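You operate a simulated robot arm through the tools that you are given. There is no shell and no other tool.

Carry out the task below with a simulated robot arm. There is one attempt and no reset: what you move stays moved.

JOB
Swap the thin tape roll in the square cradle for the green roll.
Fine: the thin roll goes in the teal waste bin; push the new roll home; the rolls are in the blue store drawer, close it again.

Only the result counts: the job must be done as asked and must still hold three seconds after the hand-in. Knocking over, shifting, dropping, spilling or breaking anything else fails it.

ROBOT AND FRAMES
A 6-joint arm with a two-finger gripper, fixed in place. Base frame: the origin is on the floor under the middle of its stand, x ahead of it, y to its left, z up; the work surface is at about z = 900. Readings come in mm, rad, newtons and seconds.
It reaches about 1572 mm from its shoulder. Its first joint turns from -2.897 to 2.897 rad. Payload 2.45 kg.
Tool frame: the origin (TCP) lies between the finger pads and is the grasp point; the fingertips stand 20 mm ahead of it; z points along the fingers, y is the line along which they close. The gripper opens to 140 mm; its body begins 168 mm behind the TCP.
Orientation is that of the tool frame in the base frame, as [roll, pitch, yaw] about the fixed x, y, z axes, in that order (R = Rz(yaw) Ry(pitch) Rx(roll)). With the fingers straight down and closing along the base's y, the tool's x points along the base's -x, its y along +y and its z along -z.

CONTROLS
- The arm moves only by the tool play_rows. Its argument "series" is a list of rows, each a list of 7 numbers: the shift along the tool's x, y, z in mm, then the turn, a rotation vector about the tool's x, y, z in rad, then the gripper command, from -1 (shut) to 1 (fully open), values between in proportion. In form: [[tx, ty, tz, wx, wy, wz, gripper], ...]. A call has 1 to 20 rows; each row is the pose to reach, as a shift and turn from the pose commanded when the call began, along the tool's axes at that moment. Each row takes 0.2 s and may step no farther than 50 mm and 0.15 rad from the row before; otherwise, or with a gripper value out of range, the whole call is refused. Where a pose cannot be reached the arm comes as near as it can. A force on the tool above 70 N (or 10 N above the force at the start of the call, whichever is more), or a blocked arm, ends the call early, and 0.2 s more pass. Each finger travels about 45 mm/s and halts on what it meets, pressing with about 26 N; the grip force reading is that of the motor and also rises with nothing between the fingers. The clock runs only during rows and for 0.2 s after the last one: add rows that repeat a pose to give the fingers time. The reply holds the time, the measured pose of the TCP, the force on the tool along the base axes, the opening and the grip force, in the units named above and with some noise, with the torque about the TCP (base axes, N m) and any sound that the robot's microphone picked up.
- Cameras (640 x 400 px; columns grow to the right, rows downward): "scene" is fixed at [54.1, 654.5, 1496.6]; the picture's right is [-0.78, -0.63, 0.00], its down [-0.25, 0.32, -0.91] and it looks along [0.57, -0.71, -0.41] (base axes); focal length 314 px, centre (320, 200). "wrist" rides on the gripper at [78, 11, -209] in the tool frame; the picture's right is [-0.14, 0.99, 0.00], its down [-0.92, -0.13, -0.37] and it looks along [-0.37, -0.05, 0.93] (tool axes); focal length 280 px, centre (320, 200). There is no depth. A picture from a camera that has moved, and an enlarged one, comes with that camera's place and axes in the base frame and with its lens. The place of the scene camera against the robot may be out by one fixed shift of up to 12 mm in any direction.
- capture(camera): a new picture of that camera. No time passes.
- enlarge(camera, box): a new picture of the part [left, top, right, bottom] of that camera's present view, enlarged. No time passes.
- finish_job(): hands the job in; it is judged then, once.

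Nothing tells you positions but the pictures and the camera data. Unless the task says otherwise, let go and move clear before handing in.

The tools are called after "Call:" by a JSON object that holds its "fn" and its "kwargs". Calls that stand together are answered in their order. play_rows: Moves the arm, as the interface text tells. Its arguments: {"type":"object","properties":{"series":{"type":"array"}},"required":["series"]} The other tools are called the same way: capture (camera) takes a picture; enlarge (camera, box) takes an enlarged picture of a part of a camera's view; finish_job () hands the job in.

At the start:

```text
clock: 0.0
eef_pos: [620.9, -611.0, 1182.8]
ee_rot: [-3.141, 0.0, -3.14]
contact_force: [-0.8, 0.8, 0.3]
moment: [0.02, 0.01, 0.03]
finger_gap: 139.8
finger_force: 0.2
```

scene: 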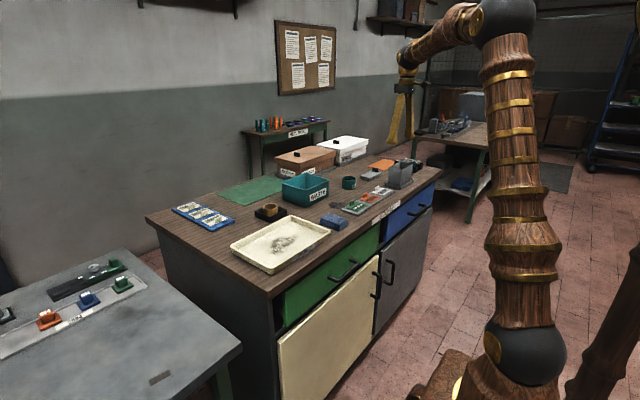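
wrist: 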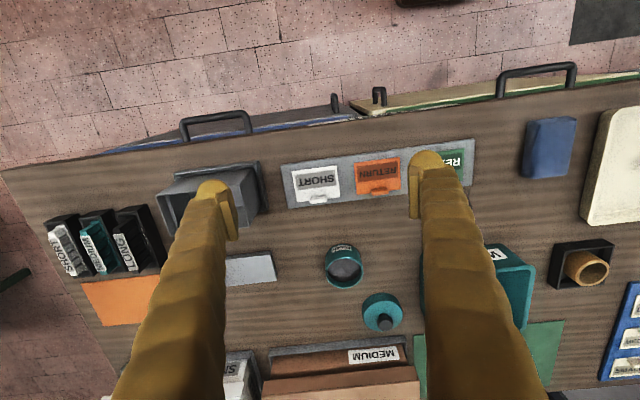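

I see a workbench with a teal bin, a square dark cradle with a roll in it, and two drawers (green and blue) on the front. I'll take enlarged views to locate things before moving.

Call:
{"fn": "enlarge", "kwargs": {"camera": "scene", "box": [220, 160, 380, 260]}}

Call:
{"fn": "enlarge", "kwargs": {"camera": "scene", "box": [320, 140, 480, 240]}}

Call:
{"fn": "enlarge", "kwargs": {"camera": "wrist", "box": [400, 200, 640, 350]}}

Call:
{"fn": "enlarge", "kwargs": {"camera": "wrist", "box": [80, 40, 400, 240]}}

Call:
{"fn": "enlarge", "kwargs": {"camera": "scene", "box": [260, 180, 460, 305]}}

```text
4.00 times, centred on (300, 210) of scene
camera zoom: at [54.1, 654.5, 1496.6], right [-0.78, -0.63, 0.0], down [-0.25, 0.32, -0.91], along [0.57, -0.71, -0.41], focal length 1258 px, centre (400, 160)
```

zoom: 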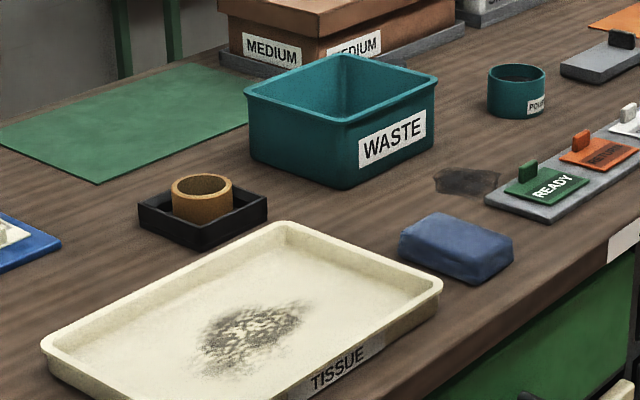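

```text
4.00 times, centred on (400, 190) of scene
camera zoom: at [54.1, 654.5, 1496.6], right [-0.78, -0.63, 0.0], down [-0.25, 0.32, -0.91], along [0.57, -0.71, -0.41], focal length 1258 px, centre (0, 240)
```

zoom: 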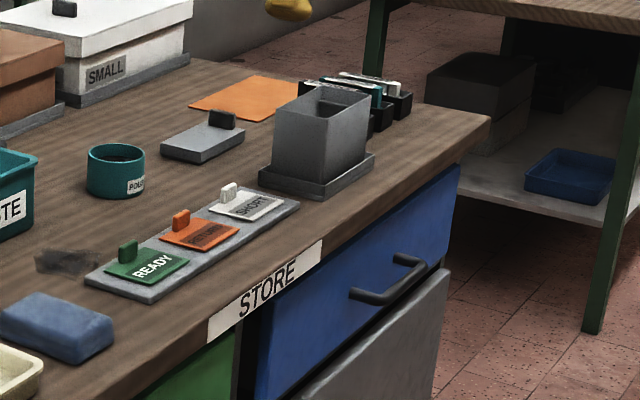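

```text
2.67 times, centred on (520, 275) of wrist
camera zoom: at [543.1, -600.3, 1391.8], right [0.14, 0.99, 0.0], down [0.92, -0.13, 0.37], along [0.37, -0.05, -0.93], focal length 748 px, centre (-213, 0)
```

zoom: 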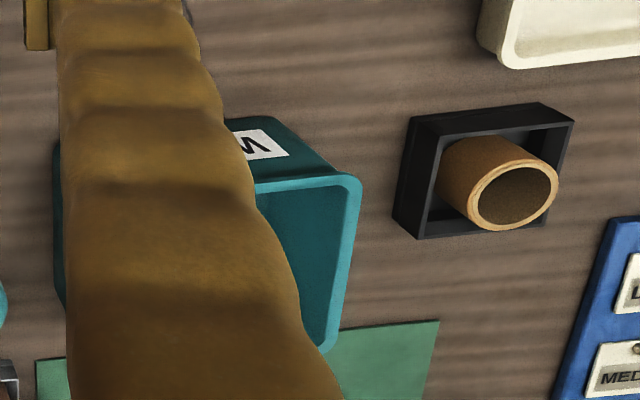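

```text
2.00 times, centred on (240, 140) of wrist
camera zoom: at [543.1, -600.3, 1391.8], right [0.14, 0.99, 0.0], down [0.92, -0.13, 0.37], along [0.37, -0.05, -0.93], focal length 561 px, centre (480, 320)
```

zoom: 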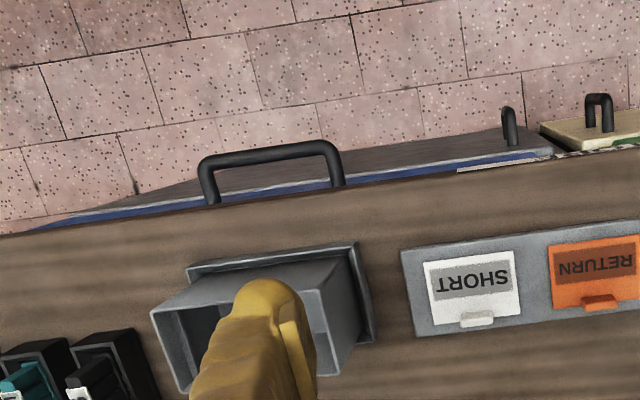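

```text
3.20 times, centred on (360, 242) of scene
camera zoom: at [54.1, 654.5, 1496.6], right [-0.78, -0.63, 0.0], down [-0.25, 0.32, -0.91], along [0.57, -0.71, -0.41], focal length 1006 px, centre (192, 64)
```

zoom: 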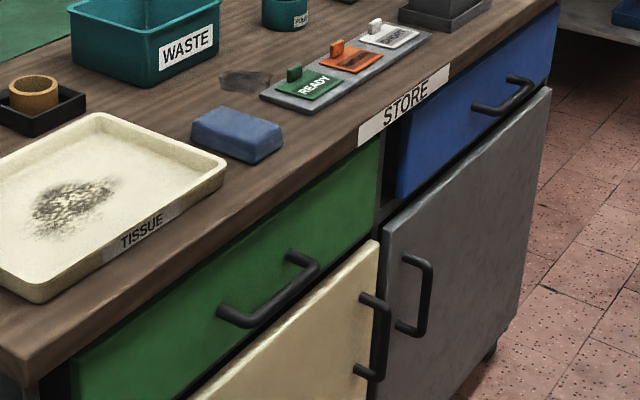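

The bench edge is at about x=602 and runs along y. The spent roll's top is near (943, -127, 943), and the blue drawer handle runs along y from about -768 to -908 at x≈568, z≈764. Next I'll move above the cradle for a closer look.

Call:
{"fn": "play_rows", "kwargs": {"series": [[-20, 30, 0, 0, 0, 0, 1], [-40, 60, 0, 0, 0, 0, 1], [-60, 90, 0, 0, 0, 0, 1], [-80, 120, 0, 0, 0, 0, 1], [-100, 150, 0, 0, 0, 0, 1], [-120, 180, 0, 0, 0, 0, 1], [-140, 210, 0, 0, 0, 0, 1], [-160, 240, 0, 0, 0, 0, 1], [-180, 270, 0, 0, 0, 0, 1], [-200, 300, 0, 0, 0, 0, 1], [-220, 330, 0, 0, 0, 0, 1], [-240, 360, 0, 0, 0, 0, 1], [-260, 390, 0, 0, 0, 0, 1], [-280, 420, 0, 0, 0, 0, 1], [-300, 450, 0, 0, 0, 0, 1], [-320, 480, 0, 0, 0, 0, 1]]}}

```text
clock: 3.4
eef_pos: [941.3, -133.3, 1181.1]
ee_rot: [-3.141, 0.001, -3.141]
contact_force: [-0.7, -0.5, 0.3]
moment: [0.01, -0.02, 0.0]
finger_gap: 140.0
finger_force: 0.2
```

The arm is now hovering over the cradle area; I'll look from both cameras.

Call:
{"fn": "capture", "kwargs": {"camera": "wrist"}}

Call:
{"fn": "capture", "kwargs": {"camera": "scene"}}

Call:
{"fn": "enlarge", "kwargs": {"camera": "wrist", "box": [220, 110, 420, 235]}}

```text
taken
camera wrist: at [863.4, -121.6, 1392.1], right [0.14, 0.99, 0.0], down [0.92, -0.13, 0.37], along [0.37, -0.05, -0.93], focal length 280 px, centre (320, 200)
```

wrist: 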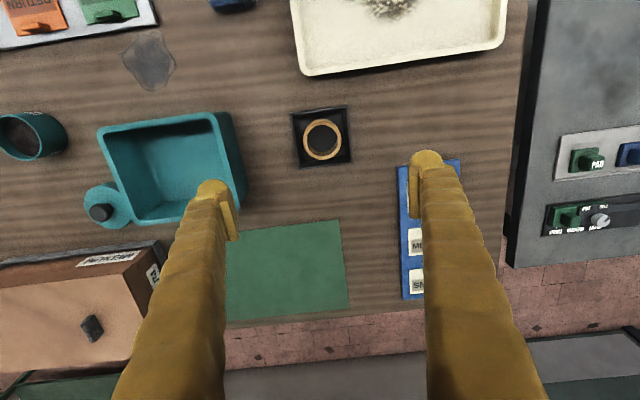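

```text
taken
```

scene: 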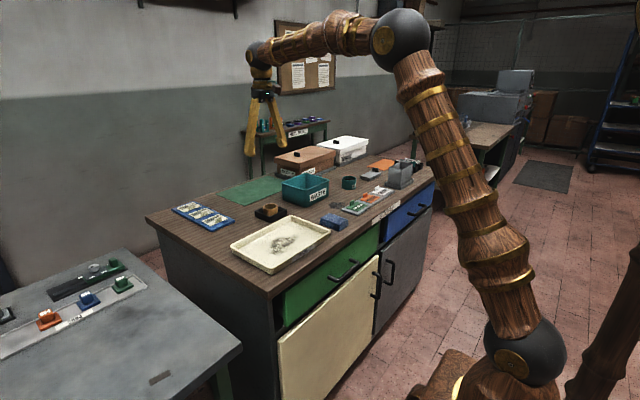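

```text
3.20 times, centred on (320, 172) of wrist
camera zoom: at [863.4, -121.6, 1392.1], right [0.14, 0.99, 0.0], down [0.92, -0.13, 0.37], along [0.37, -0.05, -0.93], focal length 897 px, centre (320, 288)
```

zoom: 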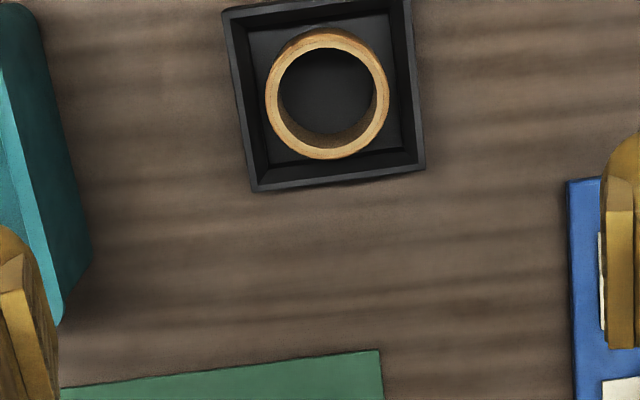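

The spent roll is centred near (941, -128), about 62 mm across, and its top is at about z=943. I'll zoom in on the fingers, the cradle and the bin to judge clearances.

Call:
{"fn": "enlarge", "kwargs": {"camera": "wrist", "box": [380, 130, 500, 205]}}

Call:
{"fn": "enlarge", "kwargs": {"camera": "wrist", "box": [280, 90, 376, 180]}}

Call:
{"fn": "enlarge", "kwargs": {"camera": "scene", "box": [235, 185, 315, 235]}}

Call:
{"fn": "enlarge", "kwargs": {"camera": "wrist", "box": [60, 90, 284, 230]}}

Call:
{"fn": "enlarge", "kwargs": {"camera": "scene", "box": [230, 60, 310, 160]}}

```text
5.33 times, centred on (440, 168) of wrist
camera zoom: at [863.4, -121.6, 1392.1], right [0.14, 0.99, 0.0], down [0.92, -0.13, 0.37], along [0.37, -0.05, -0.93], focal length 1495 px, centre (-320, 373)
```

zoom: 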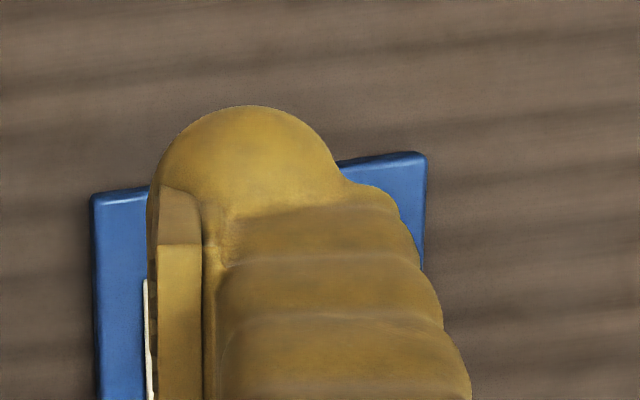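

```text
4.44 times, centred on (328, 135) of wrist
camera zoom: at [863.4, -121.6, 1392.1], right [0.14, 0.99, 0.0], down [0.92, -0.13, 0.37], along [0.37, -0.05, -0.93], focal length 1246 px, centre (284, 489)
```

zoom: 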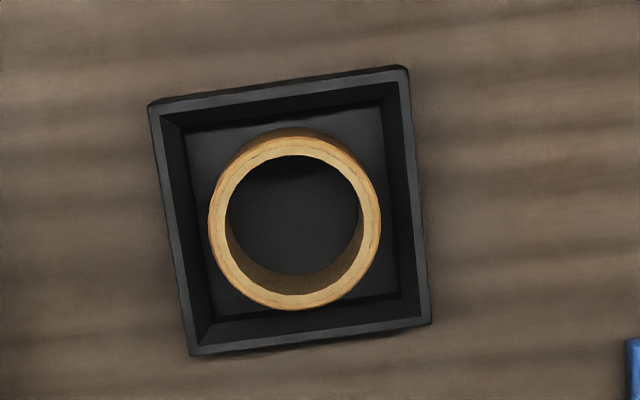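

```text
8.00 times, centred on (275, 210) of scene
camera zoom: at [54.1, 654.5, 1496.6], right [-0.78, -0.63, 0.0], down [-0.25, 0.32, -0.91], along [0.57, -0.71, -0.41], focal length 2515 px, centre (680, 120)
```

zoom: 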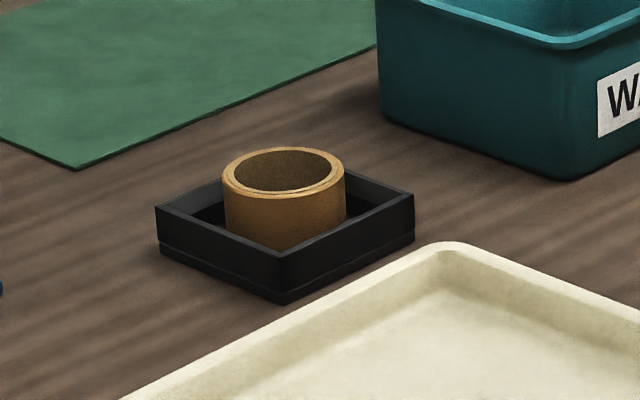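

```text
2.86 times, centred on (172, 160) of wrist
camera zoom: at [863.4, -121.6, 1392.1], right [0.14, 0.99, 0.0], down [0.92, -0.13, 0.37], along [0.37, -0.05, -0.93], focal length 801 px, centre (743, 314)
```

zoom: 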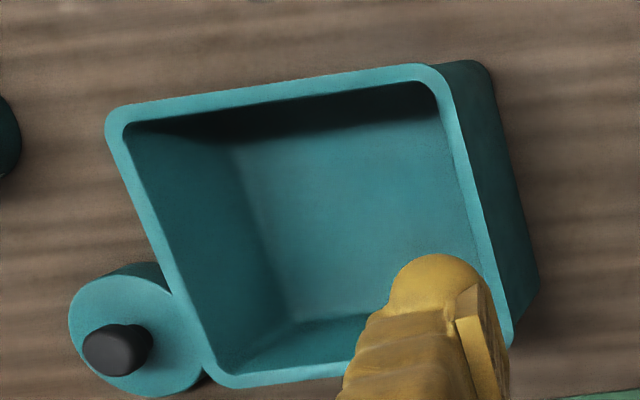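

```text
4.00 times, centred on (270, 110) of scene
camera zoom: at [54.1, 654.5, 1496.6], right [-0.78, -0.63, 0.0], down [-0.25, 0.32, -0.91], along [0.57, -0.71, -0.41], focal length 1258 px, centre (520, 560)
```

zoom: 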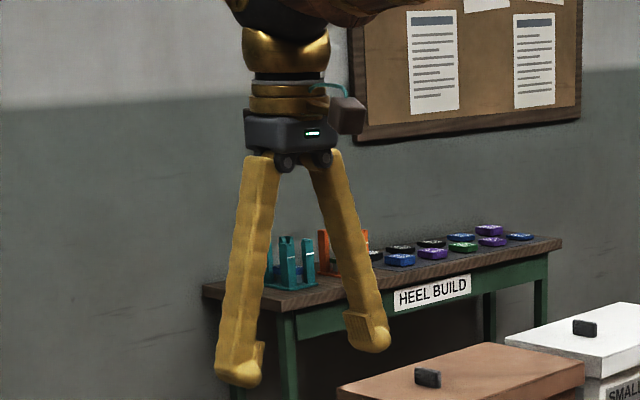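

The cradle is about 97 mm square with its rim near z≈928, and the roll stands about 15 mm above it. The fingertips are about 30 mm thick, so they must grip above the rim. I'll check in free air how the fingers move when closing.

Call:
{"fn": "play_rows", "kwargs": {"series": [[-320, 480, 0, 0, 0, 0, 1]]}}

```text
refused: row 1 steps farther than a row can; nothing moved
```

Rows are relative to the pose at the start of each call, so I'll send zero shifts and only change the gripper.

Call:
{"fn": "play_rows", "kwargs": {"series": [[0, 0, 0, 0, 0, 0, 0.1], [0, 0, 0, 0, 0, 0, 0.1], [0, 0, 0, 0, 0, 0, 0.1], [0, 0, 0, 0, 0, 0, 0.1], [0, 0, 0, 0, 0, 0, 0.1]]}}

Call:
{"fn": "enlarge", "kwargs": {"camera": "scene", "box": [230, 60, 310, 160]}}

Call:
{"fn": "capture", "kwargs": {"camera": "wrist"}}

```text
clock: 4.6
eef_pos: [942.0, -134.4, 1182.5]
ee_rot: [3.141, 0.0, 3.141]
contact_force: [0.3, 0.0, -0.8]
moment: [0.01, -0.03, 0.03]
finger_gap: 77.0
finger_force: 0.1
```

```text
4.00 times, centred on (270, 110) of scene
camera zoom: at [54.1, 654.5, 1496.6], right [-0.78, -0.63, 0.0], down [-0.25, 0.32, -0.91], along [0.57, -0.71, -0.41], focal length 1258 px, centre (520, 560)
```

zoom: 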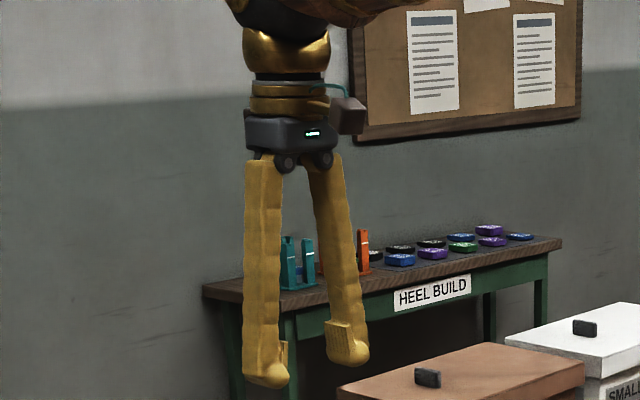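

```text
taken
camera wrist: at [863.2, -121.9, 1391.9], right [0.14, 0.99, 0.0], down [0.92, -0.13, 0.37], along [0.37, -0.05, -0.93], focal length 280 px, centre (320, 200)
```

wrist: 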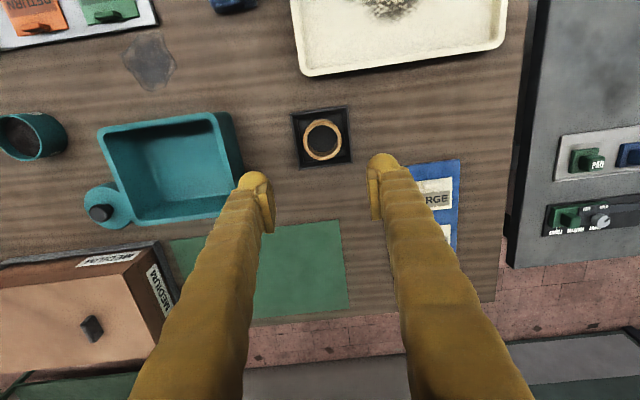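

The fingers swing in with tips about 20 mm ahead of the TCP at this opening. I'll centre on the roll at (941.5, -128) and descend in steps to just above the rim.

Call:
{"fn": "play_rows", "kwargs": {"series": [[0, 3, 30, 0, 0, 0, 0.4], [0, 6, 70, 0, 0, 0, 0.4], [0, 6, 110, 0, 0, 0, 0.4], [0, 6, 150, 0, 0, 0, 0.4], [0, 6, 180, 0, 0, 0, 0.4], [0, 6, 200, 0, 0, 0, 0.4], [0, 6, 205, 0, 0, 0, 0.4]]}}

Call:
{"fn": "capture", "kwargs": {"camera": "wrist"}}

Call:
{"fn": "enlarge", "kwargs": {"camera": "scene", "box": [220, 150, 340, 225]}}

```text
clock: 6.2
eef_pos: [940.7, -126.3, 976.5]
ee_rot: [-3.141, 0.0, -3.141]
contact_force: [0.3, -0.6, 0.2]
moment: [0.0, 0.02, 0.01]
finger_gap: 98.1
finger_force: 0.2
```

```text
taken
camera wrist: at [862.5, -114.2, 1187.5], right [0.14, 0.99, 0.0], down [0.92, -0.13, 0.37], along [0.37, -0.05, -0.93], focal length 280 px, centre (320, 200)
```

wrist: 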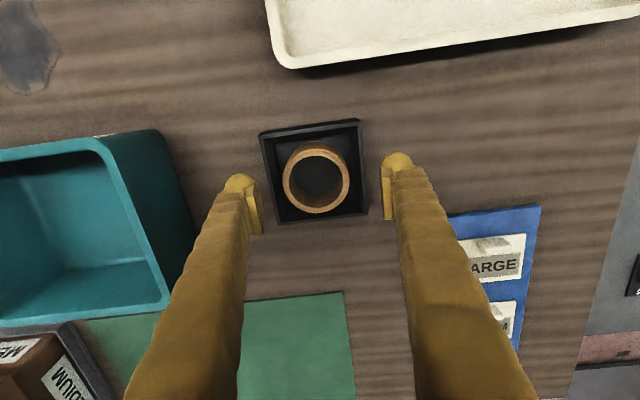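

```text
5.33 times, centred on (280, 188) of scene
camera zoom: at [54.1, 654.5, 1496.6], right [-0.78, -0.63, 0.0], down [-0.25, 0.32, -0.91], along [0.57, -0.71, -0.41], focal length 1677 px, centre (533, 267)
```

zoom: 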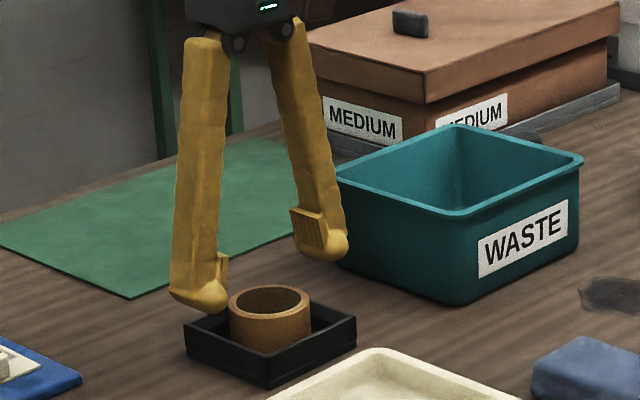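

Alignment is good: the roll is at about (940, -128). I'll lower to TCP z≈952 so the fingertips stop just above the rim.

Call:
{"fn": "play_rows", "kwargs": {"series": [[0, -1.5, 8, 0, 0, 0, 0.4], [0, -1.5, 16, 0, 0, 0, 0.4], [0, -1.5, 21, 0, 0, 0, 0.4], [0, -1.5, 24, 0, 0, 0, 0.4]]}}

Call:
{"fn": "capture", "kwargs": {"camera": "wrist"}}

Call:
{"fn": "enlarge", "kwargs": {"camera": "scene", "box": [230, 170, 310, 220]}}

```text
clock: 7.2
eef_pos: [940.8, -126.6, 952.3]
ee_rot: [-3.141, 0.0, 3.14]
contact_force: [0.3, -0.2, -0.3]
moment: [0.01, -0.01, 0.01]
finger_gap: 98.0
finger_force: 0.1
```

```text
taken
camera wrist: at [862.4, -115.4, 1162.3], right [0.14, 0.99, 0.0], down [0.92, -0.13, 0.37], along [0.37, -0.05, -0.93], focal length 280 px, centre (320, 200)
```

wrist: 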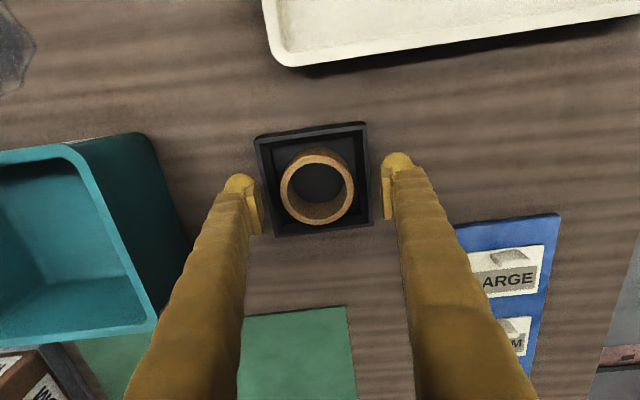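

```text
8.00 times, centred on (270, 195) of scene
camera zoom: at [54.1, 654.5, 1496.6], right [-0.78, -0.63, 0.0], down [-0.25, 0.32, -0.91], along [0.57, -0.71, -0.41], focal length 2515 px, centre (720, 240)
```

zoom: 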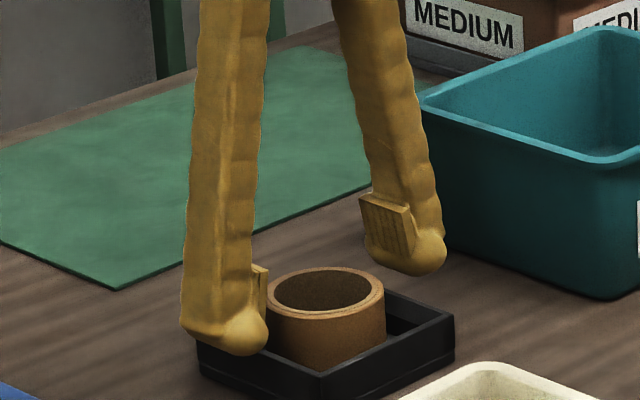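

The fingertips are about 5 mm above the rim and the roll's top sits about 11 mm above the tips. I'll lower another 3 mm and close on the roll.

Call:
{"fn": "play_rows", "kwargs": {"series": [[0, -1, 3, 0, 0, 0, 0.4], [0, -1, 3, 0, 0, 0, 0.2], [0, -1, 3, 0, 0, 0, 0.0], [0, -1, 3, 0, 0, 0, -0.1], [0, -1, 3, 0, 0, 0, -0.4], [0, -1, 3, 0, 0, 0, -0.4], [0, -1, 3, 0, 0, 0, -0.4]]}}

Call:
{"fn": "capture", "kwargs": {"camera": "wrist"}}

Call:
{"fn": "enlarge", "kwargs": {"camera": "scene", "box": [230, 170, 310, 220]}}

```text
clock: 8.8
eef_pos: [940.4, -127.8, 950.0]
ee_rot: [3.142, -0.001, 3.141]
contact_force: [0.7, 0.3, 1.5]
moment: [0.09, 0.02, 0.0]
finger_gap: 59.2
finger_force: 26.8
```

```text
taken
camera wrist: at [863.1, -116.1, 1160.2], right [0.14, 0.99, 0.0], down [0.92, -0.13, 0.37], along [0.37, -0.05, -0.93], focal length 280 px, centre (320, 200)
```

wrist: 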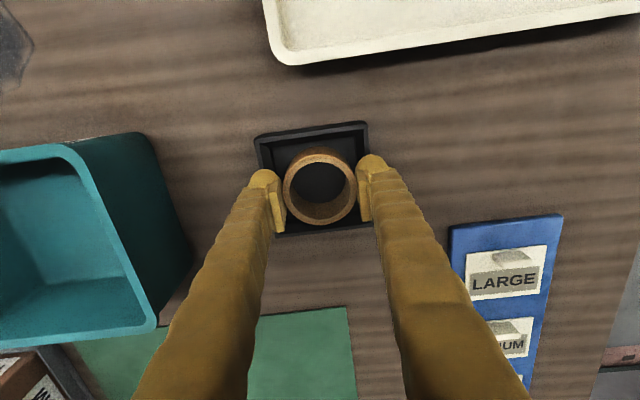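

```text
8.00 times, centred on (270, 195) of scene
camera zoom: at [54.1, 654.5, 1496.6], right [-0.78, -0.63, 0.0], down [-0.25, 0.32, -0.91], along [0.57, -0.71, -0.41], focal length 2515 px, centre (720, 240)
```

zoom: 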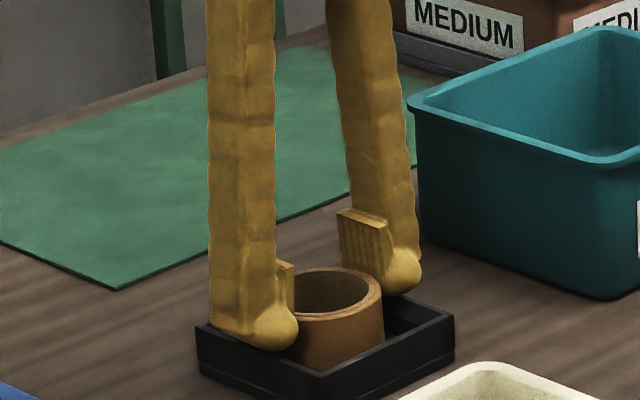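

The roll is gripped at a 59 mm gap. I'll lift it slowly straight up and check it comes free of the cradle.

Call:
{"fn": "play_rows", "kwargs": {"series": [[0, 0, -5, 0, 0, 0, -0.4], [0, 0, -12, 0, 0, 0, -0.4], [0, 0, -20, 0, 0, 0, -0.4], [0, 0, -30, 0, 0, 0, -0.4], [0, 0, -40, 0, 0, 0, -0.4]]}}

Call:
{"fn": "capture", "kwargs": {"camera": "wrist"}}

Call:
{"fn": "enlarge", "kwargs": {"camera": "scene", "box": [230, 160, 310, 210]}}

```text
clock: 10.0
eef_pos: [940.0, -128.4, 988.3]
ee_rot: [3.141, 0.001, 3.141]
contact_force: [-0.5, 0.0, -0.7]
moment: [0.0, 0.0, -0.01]
finger_gap: 59.3
finger_force: 26.0
```

```text
taken
camera wrist: at [862.9, -115.8, 1198.6], right [0.14, 0.99, 0.0], down [0.92, -0.13, 0.37], along [0.37, -0.05, -0.93], focal length 280 px, centre (320, 200)
```

wrist: 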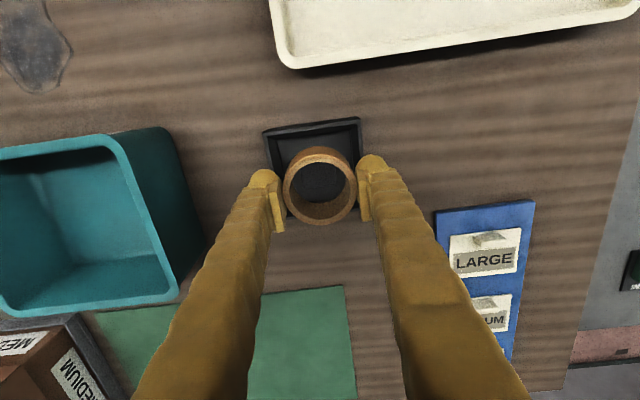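

```text
8.00 times, centred on (270, 185) of scene
camera zoom: at [54.1, 654.5, 1496.6], right [-0.78, -0.63, 0.0], down [-0.25, 0.32, -0.91], along [0.57, -0.71, -0.41], focal length 2515 px, centre (720, 320)
```

zoom: 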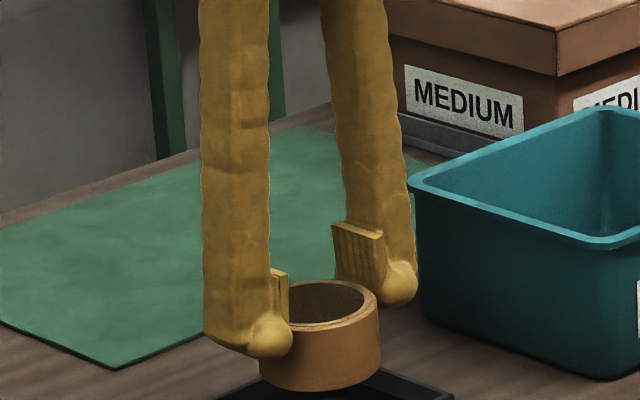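

The roll is free and held securely. The bin's rim centre works out to about (943, -354) at z≈990, so I'll raise, carry the roll over the bin and look before releasing.

Call:
{"fn": "play_rows", "kwargs": {"series": [[0, 0, -30, 0, 0, 0, -0.4], [0, 0, -65, 0, 0, 0, -0.4], [0, 0, -100, 0, 0, 0, -0.4], [0, -30, -105, 0, 0, 0, -0.4], [0, -65, -105, 0, 0, 0, -0.4], [-1, -100, -105, 0, 0, 0, -0.4], [-2, -135, -105, 0, 0, 0, -0.4], [-3, -170, -105, 0, 0, 0, -0.4], [-3, -205, -105, 0, 0, 0, -0.4], [-3, -226, -105, 0, 0, 0, -0.4], [-3, -226, -105, 0, 0, 0, -0.4]]}}

Call:
{"fn": "capture", "kwargs": {"camera": "wrist"}}

Call:
{"fn": "enlarge", "kwargs": {"camera": "scene", "box": [240, 130, 368, 210]}}

```text
clock: 12.4
eef_pos: [943.1, -355.0, 1094.8]
ee_rot: [-3.141, 0.0, -3.141]
contact_force: [0.5, -0.6, 0.1]
moment: [-0.03, 0.02, -0.04]
finger_gap: 59.3
finger_force: 26.2
```

```text
taken
camera wrist: at [866.6, -342.5, 1304.7], right [0.14, 0.99, 0.0], down [0.92, -0.13, 0.37], along [0.37, -0.05, -0.93], focal length 280 px, centre (320, 200)
```

wrist: 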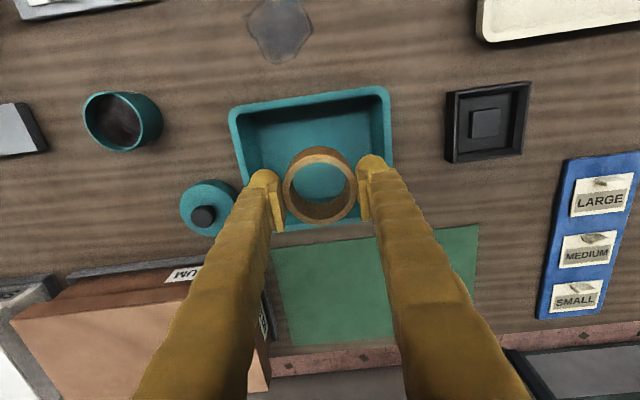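

```text
5.00 times, centred on (304, 170) of scene
camera zoom: at [54.1, 654.5, 1496.6], right [-0.78, -0.63, 0.0], down [-0.25, 0.32, -0.91], along [0.57, -0.71, -0.41], focal length 1572 px, centre (400, 350)
```

zoom: 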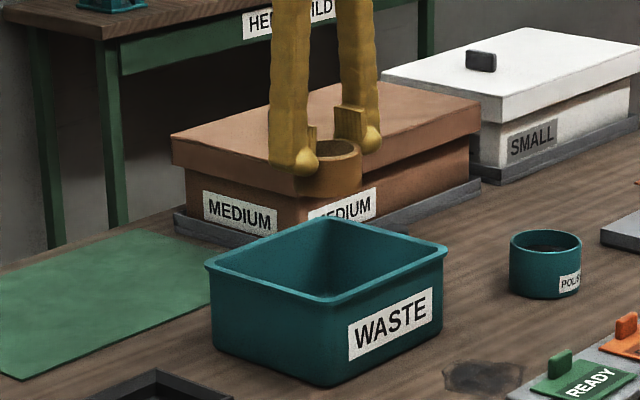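

The bin's rim centre refines to about (950, -359). The empty cradle also shows a small square post in the middle, which the new roll will sit over. I'll lower the thin roll partly into the bin and open just enough to release it.

Call:
{"fn": "play_rows", "kwargs": {"series": [[-7, -4, 20, 0, 0, 0, -0.4], [-7, -4, 50, 0, 0, 0, -0.4], [-7, -4, 75, 0, 0, 0, -0.4], [-7, -4, 90, 0, 0, 0, -0.4], [-7, -4, 97, 0, 0, 0, -0.4]]}}

Call:
{"fn": "capture", "kwargs": {"camera": "wrist"}}

Call:
{"fn": "enlarge", "kwargs": {"camera": "scene", "box": [240, 130, 368, 210]}}

```text
clock: 13.6
eef_pos: [952.0, -358.3, 996.7]
ee_rot: [-3.141, 0.0, 3.142]
contact_force: [-0.3, -0.3, 0.5]
moment: [0.02, -0.01, -0.03]
finger_gap: 59.4
finger_force: 26.0
```

```text
taken
camera wrist: at [873.2, -346.5, 1207.0], right [0.14, 0.99, 0.0], down [0.92, -0.13, 0.37], along [0.37, -0.05, -0.93], focal length 280 px, centre (320, 200)
```

wrist: 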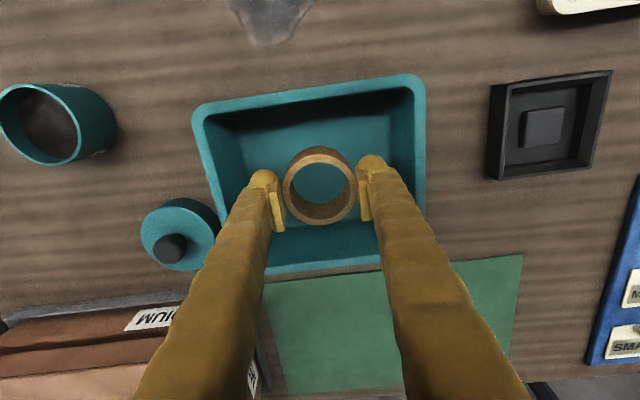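

```text
5.00 times, centred on (304, 170) of scene
camera zoom: at [54.1, 654.5, 1496.6], right [-0.78, -0.63, 0.0], down [-0.25, 0.32, -0.91], along [0.57, -0.71, -0.41], focal length 1572 px, centre (400, 350)
```

zoom: 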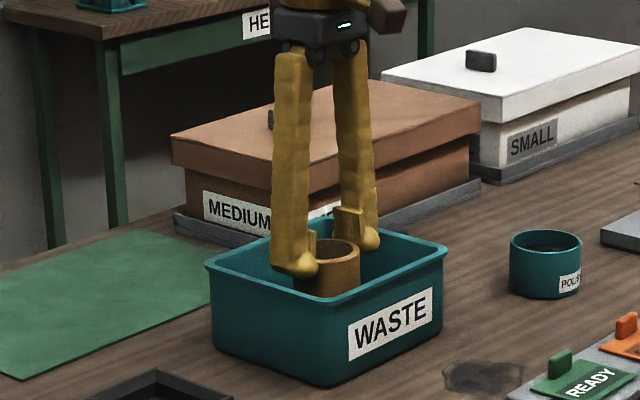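

There is about 20 mm of margin each side inside the rim. I'll lower 20 mm more, open slightly and rise.

Call:
{"fn": "play_rows", "kwargs": {"series": [[0, 0, 10, 0, 0, 0, -0.4], [0, 0, 20, 0, 0, 0, -0.4], [0, 0, 20, 0, 0, 0, 0.05], [0, 0, 20, 0, 0, 0, 0.05], [0, 0, 20, 0, 0, 0, 0.05], [0, 0, 0, 0, 0, 0, 0.05], [0, 0, -40, 0, 0, 0, 0.05], [0, 0, -80, 0, 0, 0, 0.05], [0, 0, -120, 0, 0, 0, 0.05]]}}

Call:
{"fn": "capture", "kwargs": {"camera": "wrist"}}

Call:
{"fn": "enlarge", "kwargs": {"camera": "scene", "box": [240, 150, 368, 230]}}

```text
clock: 15.6
eef_pos: [949.9, -358.5, 1114.3]
ee_rot: [3.14, 0.001, -3.142]
contact_force: [-0.5, 0.3, 0.5]
moment: [-0.01, 0.02, 0.01]
finger_gap: 73.7
finger_force: 0.1
```

```text
taken
camera wrist: at [872.1, -346.5, 1325.0], right [0.14, 0.99, 0.0], down [0.92, -0.13, 0.37], along [0.37, -0.05, -0.93], focal length 280 px, centre (320, 200)
```

wrist: 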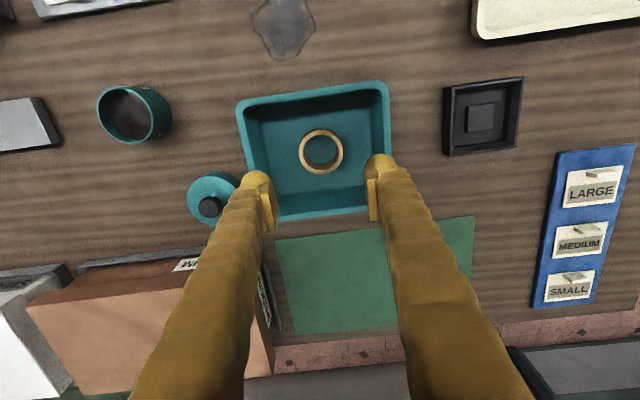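

```text
5.00 times, centred on (304, 190) of scene
camera zoom: at [54.1, 654.5, 1496.6], right [-0.78, -0.63, 0.0], down [-0.25, 0.32, -0.91], along [0.57, -0.71, -0.41], focal length 1572 px, centre (400, 250)
```

zoom: 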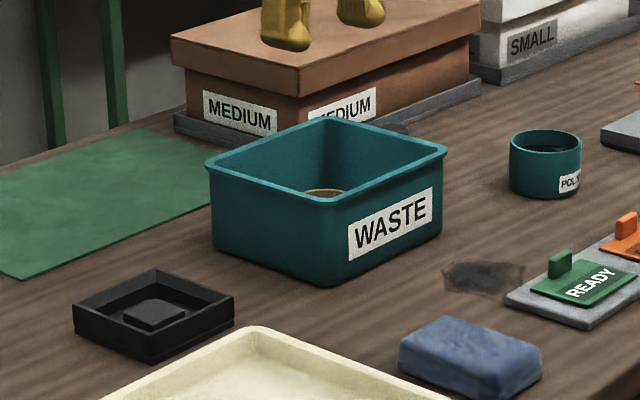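

The thin roll lies in the waste bin and the cradle is empty, with a low square boss at its centre. Next I'll move over to the blue drawer's handle to view it from above.

Call:
{"fn": "play_rows", "kwargs": {"series": [[10, -10, -40, 0, 0, 0, 0.05], [40, -40, -70, 0, 0, 0, 0.05], [70, -70, -70, 0, 0, 0, 0.05], [100, -100, -70, 0, 0, 0, 0.05], [130, -132, -70, 0, 0, 0, 0.05], [160, -164, -70, 0, 0, 0, 0.05], [190, -196, -70, 0, 0, 0, 0.05], [220, -230, -70, 0, 0, 0, 0.05], [250, -264, -70, 0, 0, 0, 0.05], [280, -298, -70, 0, 0, 0, 0.05], [310, -332, -70, 0, 0, 0, 0.05], [340, -366, -70, 0, 0, 0, 0.05], [370, -400, -70, 0, 0, 0, 0.05], [400, -430, -70, 0, 0, 0, 0.05], [430, -460, -70, 0, 0, 0, 0.05], [460, -480, -40, 0, 0, 0, 0.05], [470, -480, -10, 0, 0, 0, 0.05], [470, -480, 0, 0, 0, 0, 0.05]]}}

Call:
{"fn": "capture", "kwargs": {"camera": "wrist"}}

Call:
{"fn": "capture", "kwargs": {"camera": "scene"}}

```text
refused: row 2 steps farther than a row can; nothing moved
```

```text
taken
camera wrist: at [872.1, -346.5, 1325.0], right [0.14, 0.99, 0.0], down [0.92, -0.13, 0.37], along [0.37, -0.05, -0.93], focal length 280 px, centre (320, 200)
```

wrist: 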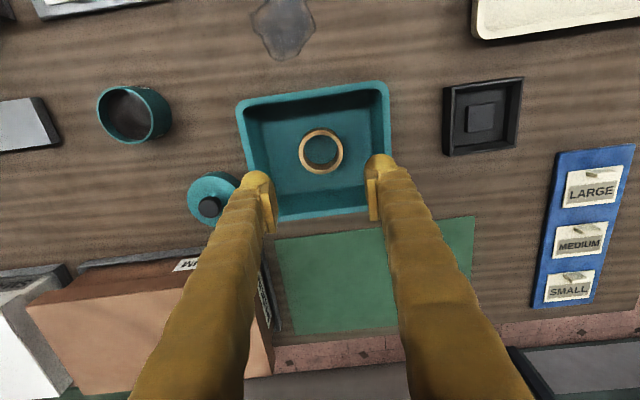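

```text
taken
```

scene: 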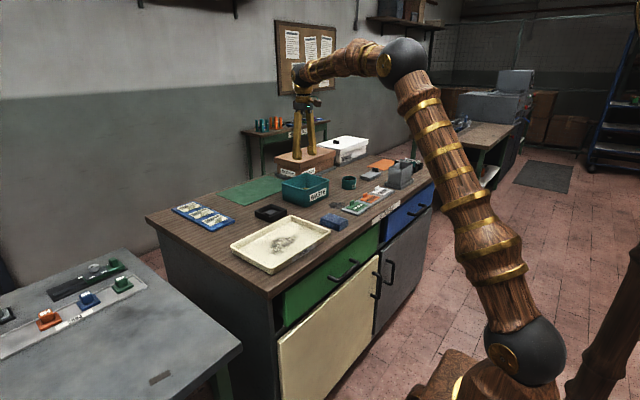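

That call was refused because one step was too long; nothing moved. I'll resend the same path with shorter steps.

Call:
{"fn": "play_rows", "kwargs": {"series": [[10, -10, -35, 0, 0, 0, 0.05], [35, -35, -65, 0, 0, 0, 0.05], [65, -65, -70, 0, 0, 0, 0.05], [95, -97, -70, 0, 0, 0, 0.05], [125, -129, -70, 0, 0, 0, 0.05], [155, -161, -70, 0, 0, 0, 0.05], [185, -193, -70, 0, 0, 0, 0.05], [215, -226, -70, 0, 0, 0, 0.05], [245, -260, -70, 0, 0, 0, 0.05], [275, -294, -70, 0, 0, 0, 0.05], [305, -328, -70, 0, 0, 0, 0.05], [335, -362, -70, 0, 0, 0, 0.05], [365, -396, -70, 0, 0, 0, 0.05], [395, -426, -70, 0, 0, 0, 0.05], [425, -456, -70, 0, 0, 0, 0.05], [450, -475, -50, 0, 0, 0, 0.05], [465, -480, -20, 0, 0, 0, 0.05], [470, -480, 0, 0, 0, 0, 0.05]]}}

Call:
{"fn": "capture", "kwargs": {"camera": "wrist"}}

Call:
{"fn": "capture", "kwargs": {"camera": "scene"}}

```text
clock: 19.4
eef_pos: [480.0, -839.3, 1116.4]
ee_rot: [3.142, 0.0, 3.141]
contact_force: [-0.1, 0.3, 0.0]
moment: [0.01, -0.02, -0.01]
finger_gap: 73.6
finger_force: 0.0
```

```text
taken
camera wrist: at [402.1, -826.3, 1326.6], right [0.14, 0.99, 0.0], down [0.92, -0.13, 0.37], along [0.37, -0.05, -0.93], focal length 280 px, centre (320, 200)
```

wrist: 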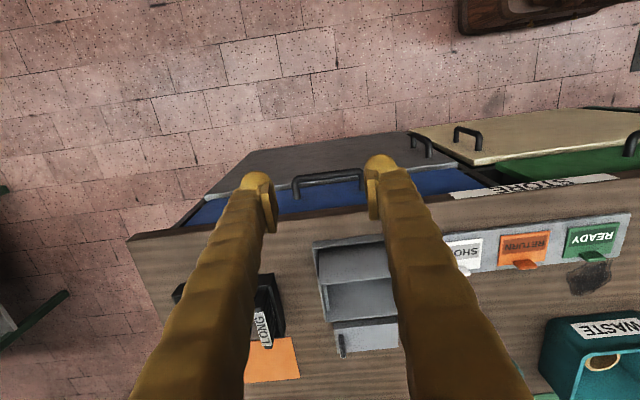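

```text
taken
```

scene: 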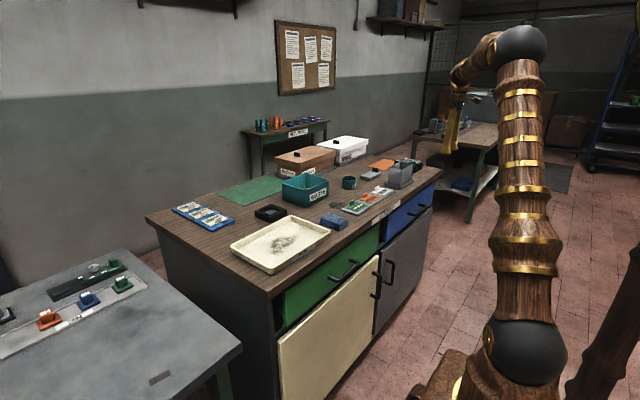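

I now see the blue drawer front and its handle from above. I'll enlarge both views to triangulate the bar accurately.

Call:
{"fn": "enlarge", "kwargs": {"camera": "wrist", "box": [250, 140, 410, 240]}}

Call:
{"fn": "enlarge", "kwargs": {"camera": "scene", "box": [370, 180, 450, 230]}}

```text
4.00 times, centred on (330, 190) of wrist
camera zoom: at [402.1, -826.3, 1326.6], right [0.14, 0.99, 0.0], down [0.92, -0.13, 0.37], along [0.37, -0.05, -0.93], focal length 1122 px, centre (280, 240)
```

zoom: 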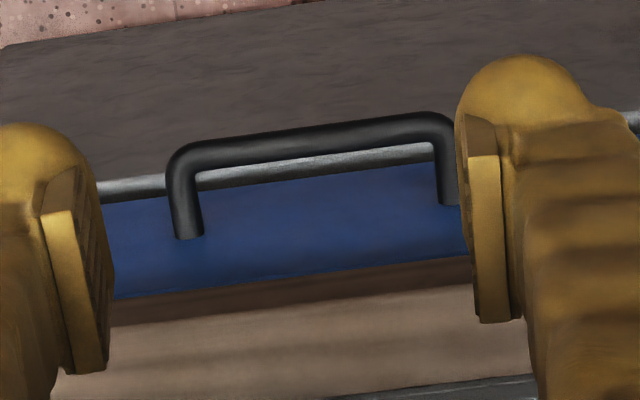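

```text
8.00 times, centred on (410, 205) of scene
camera zoom: at [54.1, 654.5, 1496.6], right [-0.78, -0.63, 0.0], down [-0.25, 0.32, -0.91], along [0.57, -0.71, -0.41], focal length 2515 px, centre (-400, 160)
```

zoom: 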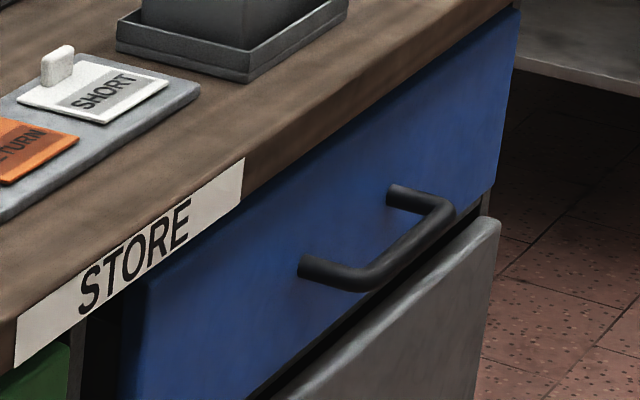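

The bar is at x≈572, z≈768, spanning y from -766 to -899, and the drawer face is at x≈614. I'll turn the gripper 90° so it closes across the bar, then tilt it forward.

Call:
{"fn": "play_rows", "kwargs": {"series": [[0, 0, 0, 0, 0, 0.1428, 0.05], [0, 0, 0, 0, 0, 0.2856, 0.05], [0, 0, 0, 0, 0, 0.4284, 0.05], [0, 0, 0, 0, 0, 0.5712, 0.05], [0, 0, 0, 0, 0, 0.714, 0.05], [0, 0, 0, 0, 0, 0.8568, 0.05], [0, 0, 0, 0, 0, 0.9996, 0.05], [0, 0, 0, 0, 0, 1.1424, 0.05], [0, 0, 0, 0, 0, 1.2852, 0.05], [0, 0, 0, 0, 0, 1.428, 0.05], [0, 0, 0, 0, 0, 1.5708, 0.05], [0, 0, 0, 0, 0, 1.5708, 0.05]]}}

```text
clock: 22.0
eef_pos: [479.6, -838.2, 1117.8]
ee_rot: [-3.141, 0.001, 1.569]
contact_force: [0.0, -0.7, -0.2]
moment: [-0.04, -0.01, 0.0]
finger_gap: 73.6
finger_force: 0.0
```

The yaw is as intended: tool x is along +y and tool y along +x. Now I'll tilt the fingers forward by about 75°.

Call:
{"fn": "play_rows", "kwargs": {"series": [[0, 0, 0, -0.14, 0, 0, 0.05], [0, 0, 0, -0.28, 0, 0, 0.05], [0, 0, 0, -0.42, 0, 0, 0.05], [0, 0, 0, -0.56, 0, 0, 0.05], [0, 0, 0, -0.7, 0, 0, 0.05], [0, 0, 0, -0.84, 0, 0, 0.05], [0, 0, 0, -0.98, 0, 0, -0.3], [0, 0, 0, -1.12, 0, 0, -0.35], [0, 0, 0, -1.24, 0, 0, -0.35], [0, 0, 0, -1.309, 0, 0, -0.35], [0, 0, 0, -1.309, 0, 0, -0.35]]}}

Call:
{"fn": "capture", "kwargs": {"camera": "wrist"}}

Call:
{"fn": "capture", "kwargs": {"camera": "scene"}}

```text
clock: 24.4
eef_pos: [481.9, -839.3, 1116.6]
ee_rot: [1.832, 0.0, 1.572]
contact_force: [0.1, 0.2, 0.8]
moment: [0.02, -0.02, -0.01]
finger_gap: 45.5
finger_force: 0.1
```

```text
taken
camera wrist: at [282.1, -759.6, 1182.5], right [0.25, -0.14, 0.96], down [-0.39, -0.92, -0.03], along [0.89, -0.36, -0.29], focal length 280 px, centre (320, 200)
```

wrist: 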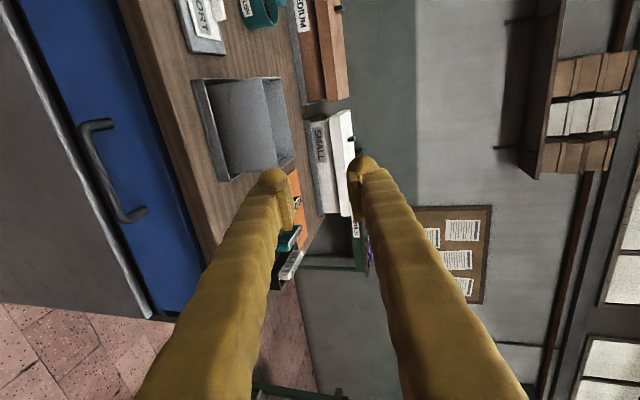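

```text
taken
```

scene: 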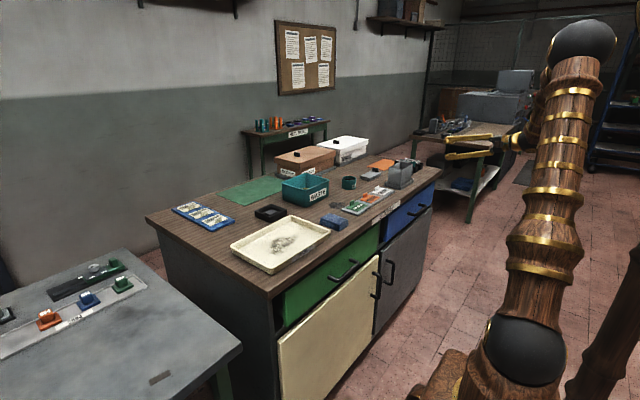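

The gripper now points forward and slightly down. I'll lower it to a pre-grasp point about 130 mm in front of the handle bar.

Call:
{"fn": "play_rows", "kwargs": {"series": [[1, -35, 5.2, 0, 0, 0, -0.35], [2, -75, 11.1, 0, 0, 0, -0.35], [3, -115, 17.1, 0, 0, 0, -0.35], [4, -155, 23, 0, 0, 0, -0.35], [5, -195, 29, 0, 0, 0, -0.35], [6, -235, 34.9, 0, 0, 0, -0.35], [7, -275, 40.8, 0, 0, 0, -0.35], [7, -300, 44.5, 0, 0, 0, -0.35], [7, -313.6, 46.5, 0, 0, 0, -0.35], [7, -313.6, 46.5, 0, 0, 0, -0.35]]}}

Call:
{"fn": "capture", "kwargs": {"camera": "wrist"}}

Call:
{"fn": "capture", "kwargs": {"camera": "scene"}}

```text
clock: 26.6
eef_pos: [446.2, -831.0, 801.6]
ee_rot: [1.833, -0.001, 1.571]
contact_force: [-0.1, 0.0, -0.2]
moment: [0.02, -0.01, 0.01]
finger_gap: 45.7
finger_force: 0.0
```

```text
taken
camera wrist: at [247.9, -751.7, 867.1], right [0.26, -0.14, 0.96], down [-0.39, -0.92, -0.03], along [0.89, -0.36, -0.29], focal length 280 px, centre (320, 200)
```

wrist: 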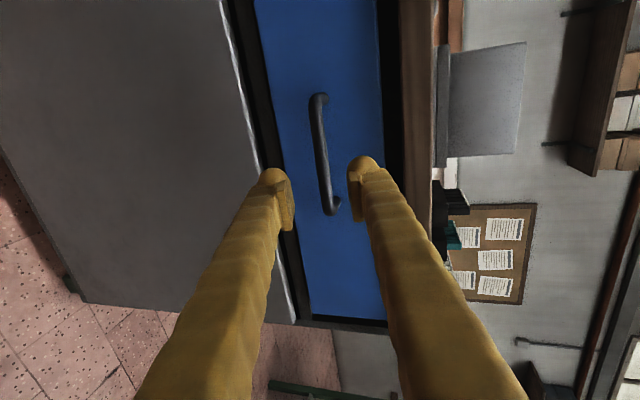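

```text
taken
```

scene: 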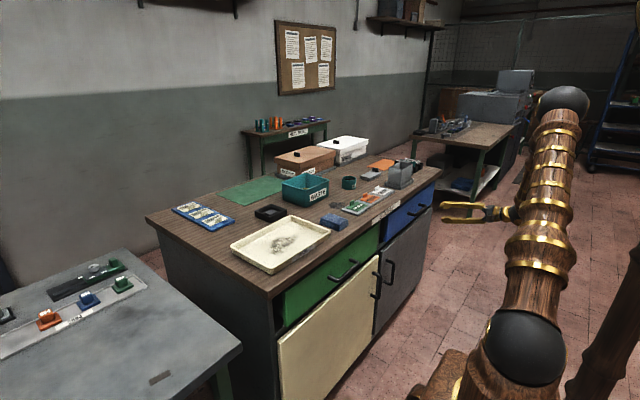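

The bar refines to about (571, -828, 773), about 5 mm above the gripper's axis. I'll shift up slightly and advance most of the way, then check.

Call:
{"fn": "play_rows", "kwargs": {"series": [[0, 2, 20, 0, 0, 0, -0.35], [0, 4.5, 45, 0, 0, 0, -0.35], [0, 4.5, 70, 0, 0, 0, -0.35], [0, 4.5, 85, 0, 0, 0, -0.35], [0, 4.5, 95, 0, 0, 0, -0.35]]}}

Call:
{"fn": "capture", "kwargs": {"camera": "wrist"}}

Call:
{"fn": "enlarge", "kwargs": {"camera": "scene", "box": [390, 180, 518, 260]}}

```text
clock: 27.8
eef_pos: [536.9, -832.0, 780.8]
ee_rot: [1.831, -0.001, 1.57]
contact_force: [0.2, 0.1, 0.3]
moment: [0.01, -0.01, -0.02]
finger_gap: 45.6
finger_force: 0.0
```

```text
taken
camera wrist: at [337.6, -752.8, 846.1], right [0.26, -0.14, 0.96], down [-0.39, -0.92, -0.03], along [0.89, -0.37, -0.29], focal length 280 px, centre (320, 200)
```

wrist: 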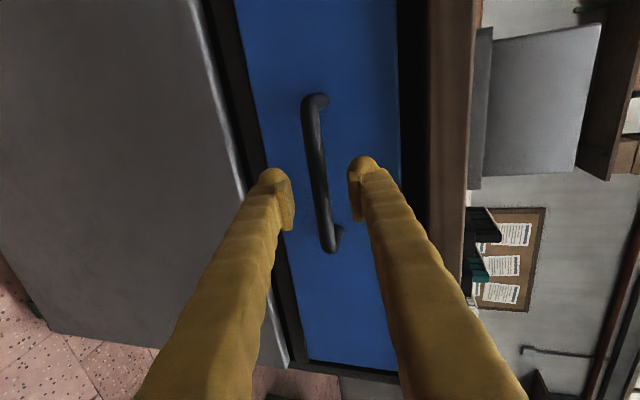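

```text
5.00 times, centred on (454, 220) of scene
camera zoom: at [54.1, 654.5, 1496.6], right [-0.78, -0.63, 0.0], down [-0.25, 0.32, -0.91], along [0.57, -0.71, -0.41], focal length 1572 px, centre (-350, 100)
```

zoom: 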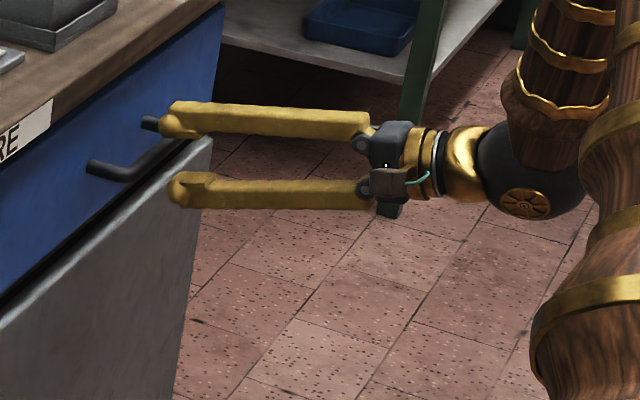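

The bar is centred between the fingers. I'll advance the last 30 mm and close on it.

Call:
{"fn": "play_rows", "kwargs": {"series": [[0, 0, 10, 0, 0, 0, -0.35], [0, 0, 20, 0, 0, 0, -0.35], [0, 0, 29, 0, 0, 0, -0.35], [0, 0, 29, 0, 0, 0, -0.7], [0, 0, 29, 0, 0, 0, -1], [0, 0, 29, 0, 0, 0, -1], [0, 0, 29, 0, 0, 0, -1]]}}

Call:
{"fn": "capture", "kwargs": {"camera": "wrist"}}

```text
clock: 29.4
eef_pos: [564.8, -832.2, 772.4]
ee_rot: [1.834, -0.001, 1.571]
contact_force: [-4.9, -8.8, -36.4]
moment: [-0.47, 0.22, -0.08]
finger_gap: 13.1
finger_force: 39.5
```

```text
taken
camera wrist: at [366.6, -752.8, 838.7], right [0.26, -0.14, 0.96], down [-0.39, -0.92, -0.03], along [0.88, -0.36, -0.29], focal length 280 px, centre (320, 200)
```

wrist: 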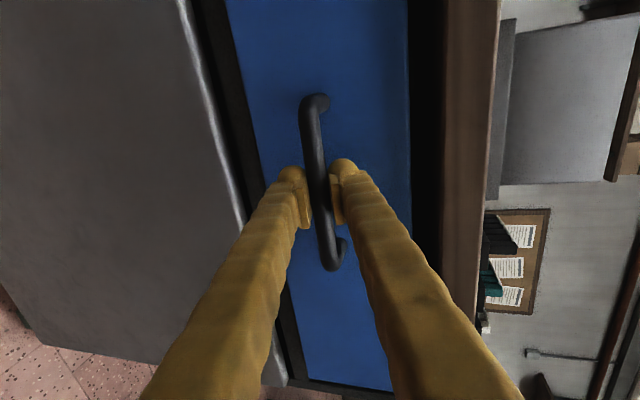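

The fingers hold the bar (13 mm gap), but there is a 36 N offset load, so the bar is slightly below the grip centre. I'll ease down 2 mm to relieve it.

Call:
{"fn": "play_rows", "kwargs": {"series": [[0, -1, 0, 0, 0, 0, -1], [0, -2, 0, 0, 0, 0, -1], [0, -2, 0, 0, 0, 0, -1]]}}

```text
clock: 30.2
eef_pos: [564.7, -831.5, 773.0]
ee_rot: [1.833, -0.001, 1.57]
contact_force: [2.0, -13.9, -36.4]
moment: [-0.41, 0.16, -0.13]
finger_gap: 13.0
finger_force: 39.5
```

The load did not change with that shift. I'll zoom in to see how each finger meets the bar.

Call:
{"fn": "enlarge", "kwargs": {"camera": "wrist", "box": [260, 140, 380, 240]}}

Call:
{"fn": "enlarge", "kwargs": {"camera": "scene", "box": [390, 185, 470, 235]}}

```text
4.00 times, centred on (320, 190) of wrist
camera zoom: at [366.4, -752.7, 838.1], right [0.26, -0.14, 0.96], down [-0.39, -0.92, -0.03], along [0.88, -0.36, -0.29], focal length 1122 px, centre (320, 240)
```

zoom: 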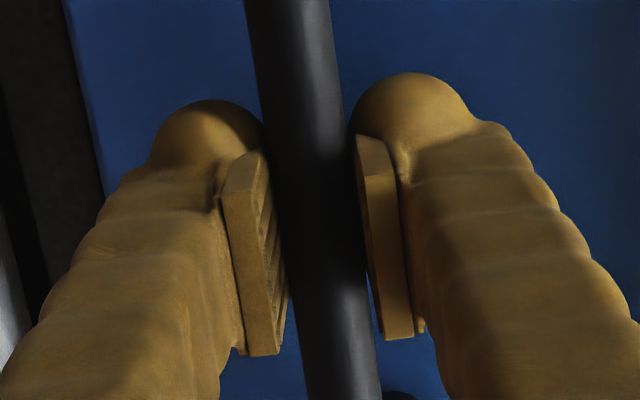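

```text
8.00 times, centred on (430, 210) of scene
camera zoom: at [54.1, 654.5, 1496.6], right [-0.78, -0.63, 0.0], down [-0.25, 0.32, -0.91], along [0.57, -0.71, -0.41], focal length 2515 px, centre (-560, 120)
```

zoom: 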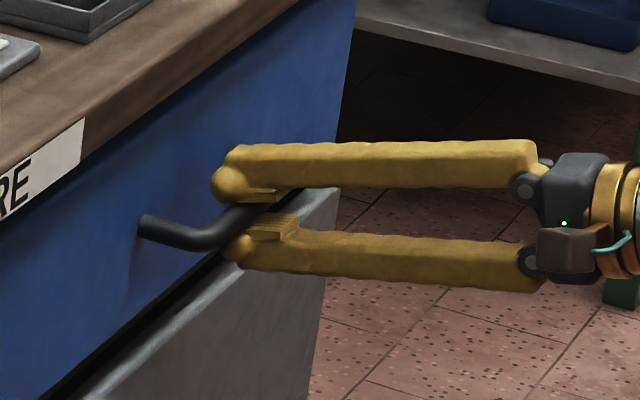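

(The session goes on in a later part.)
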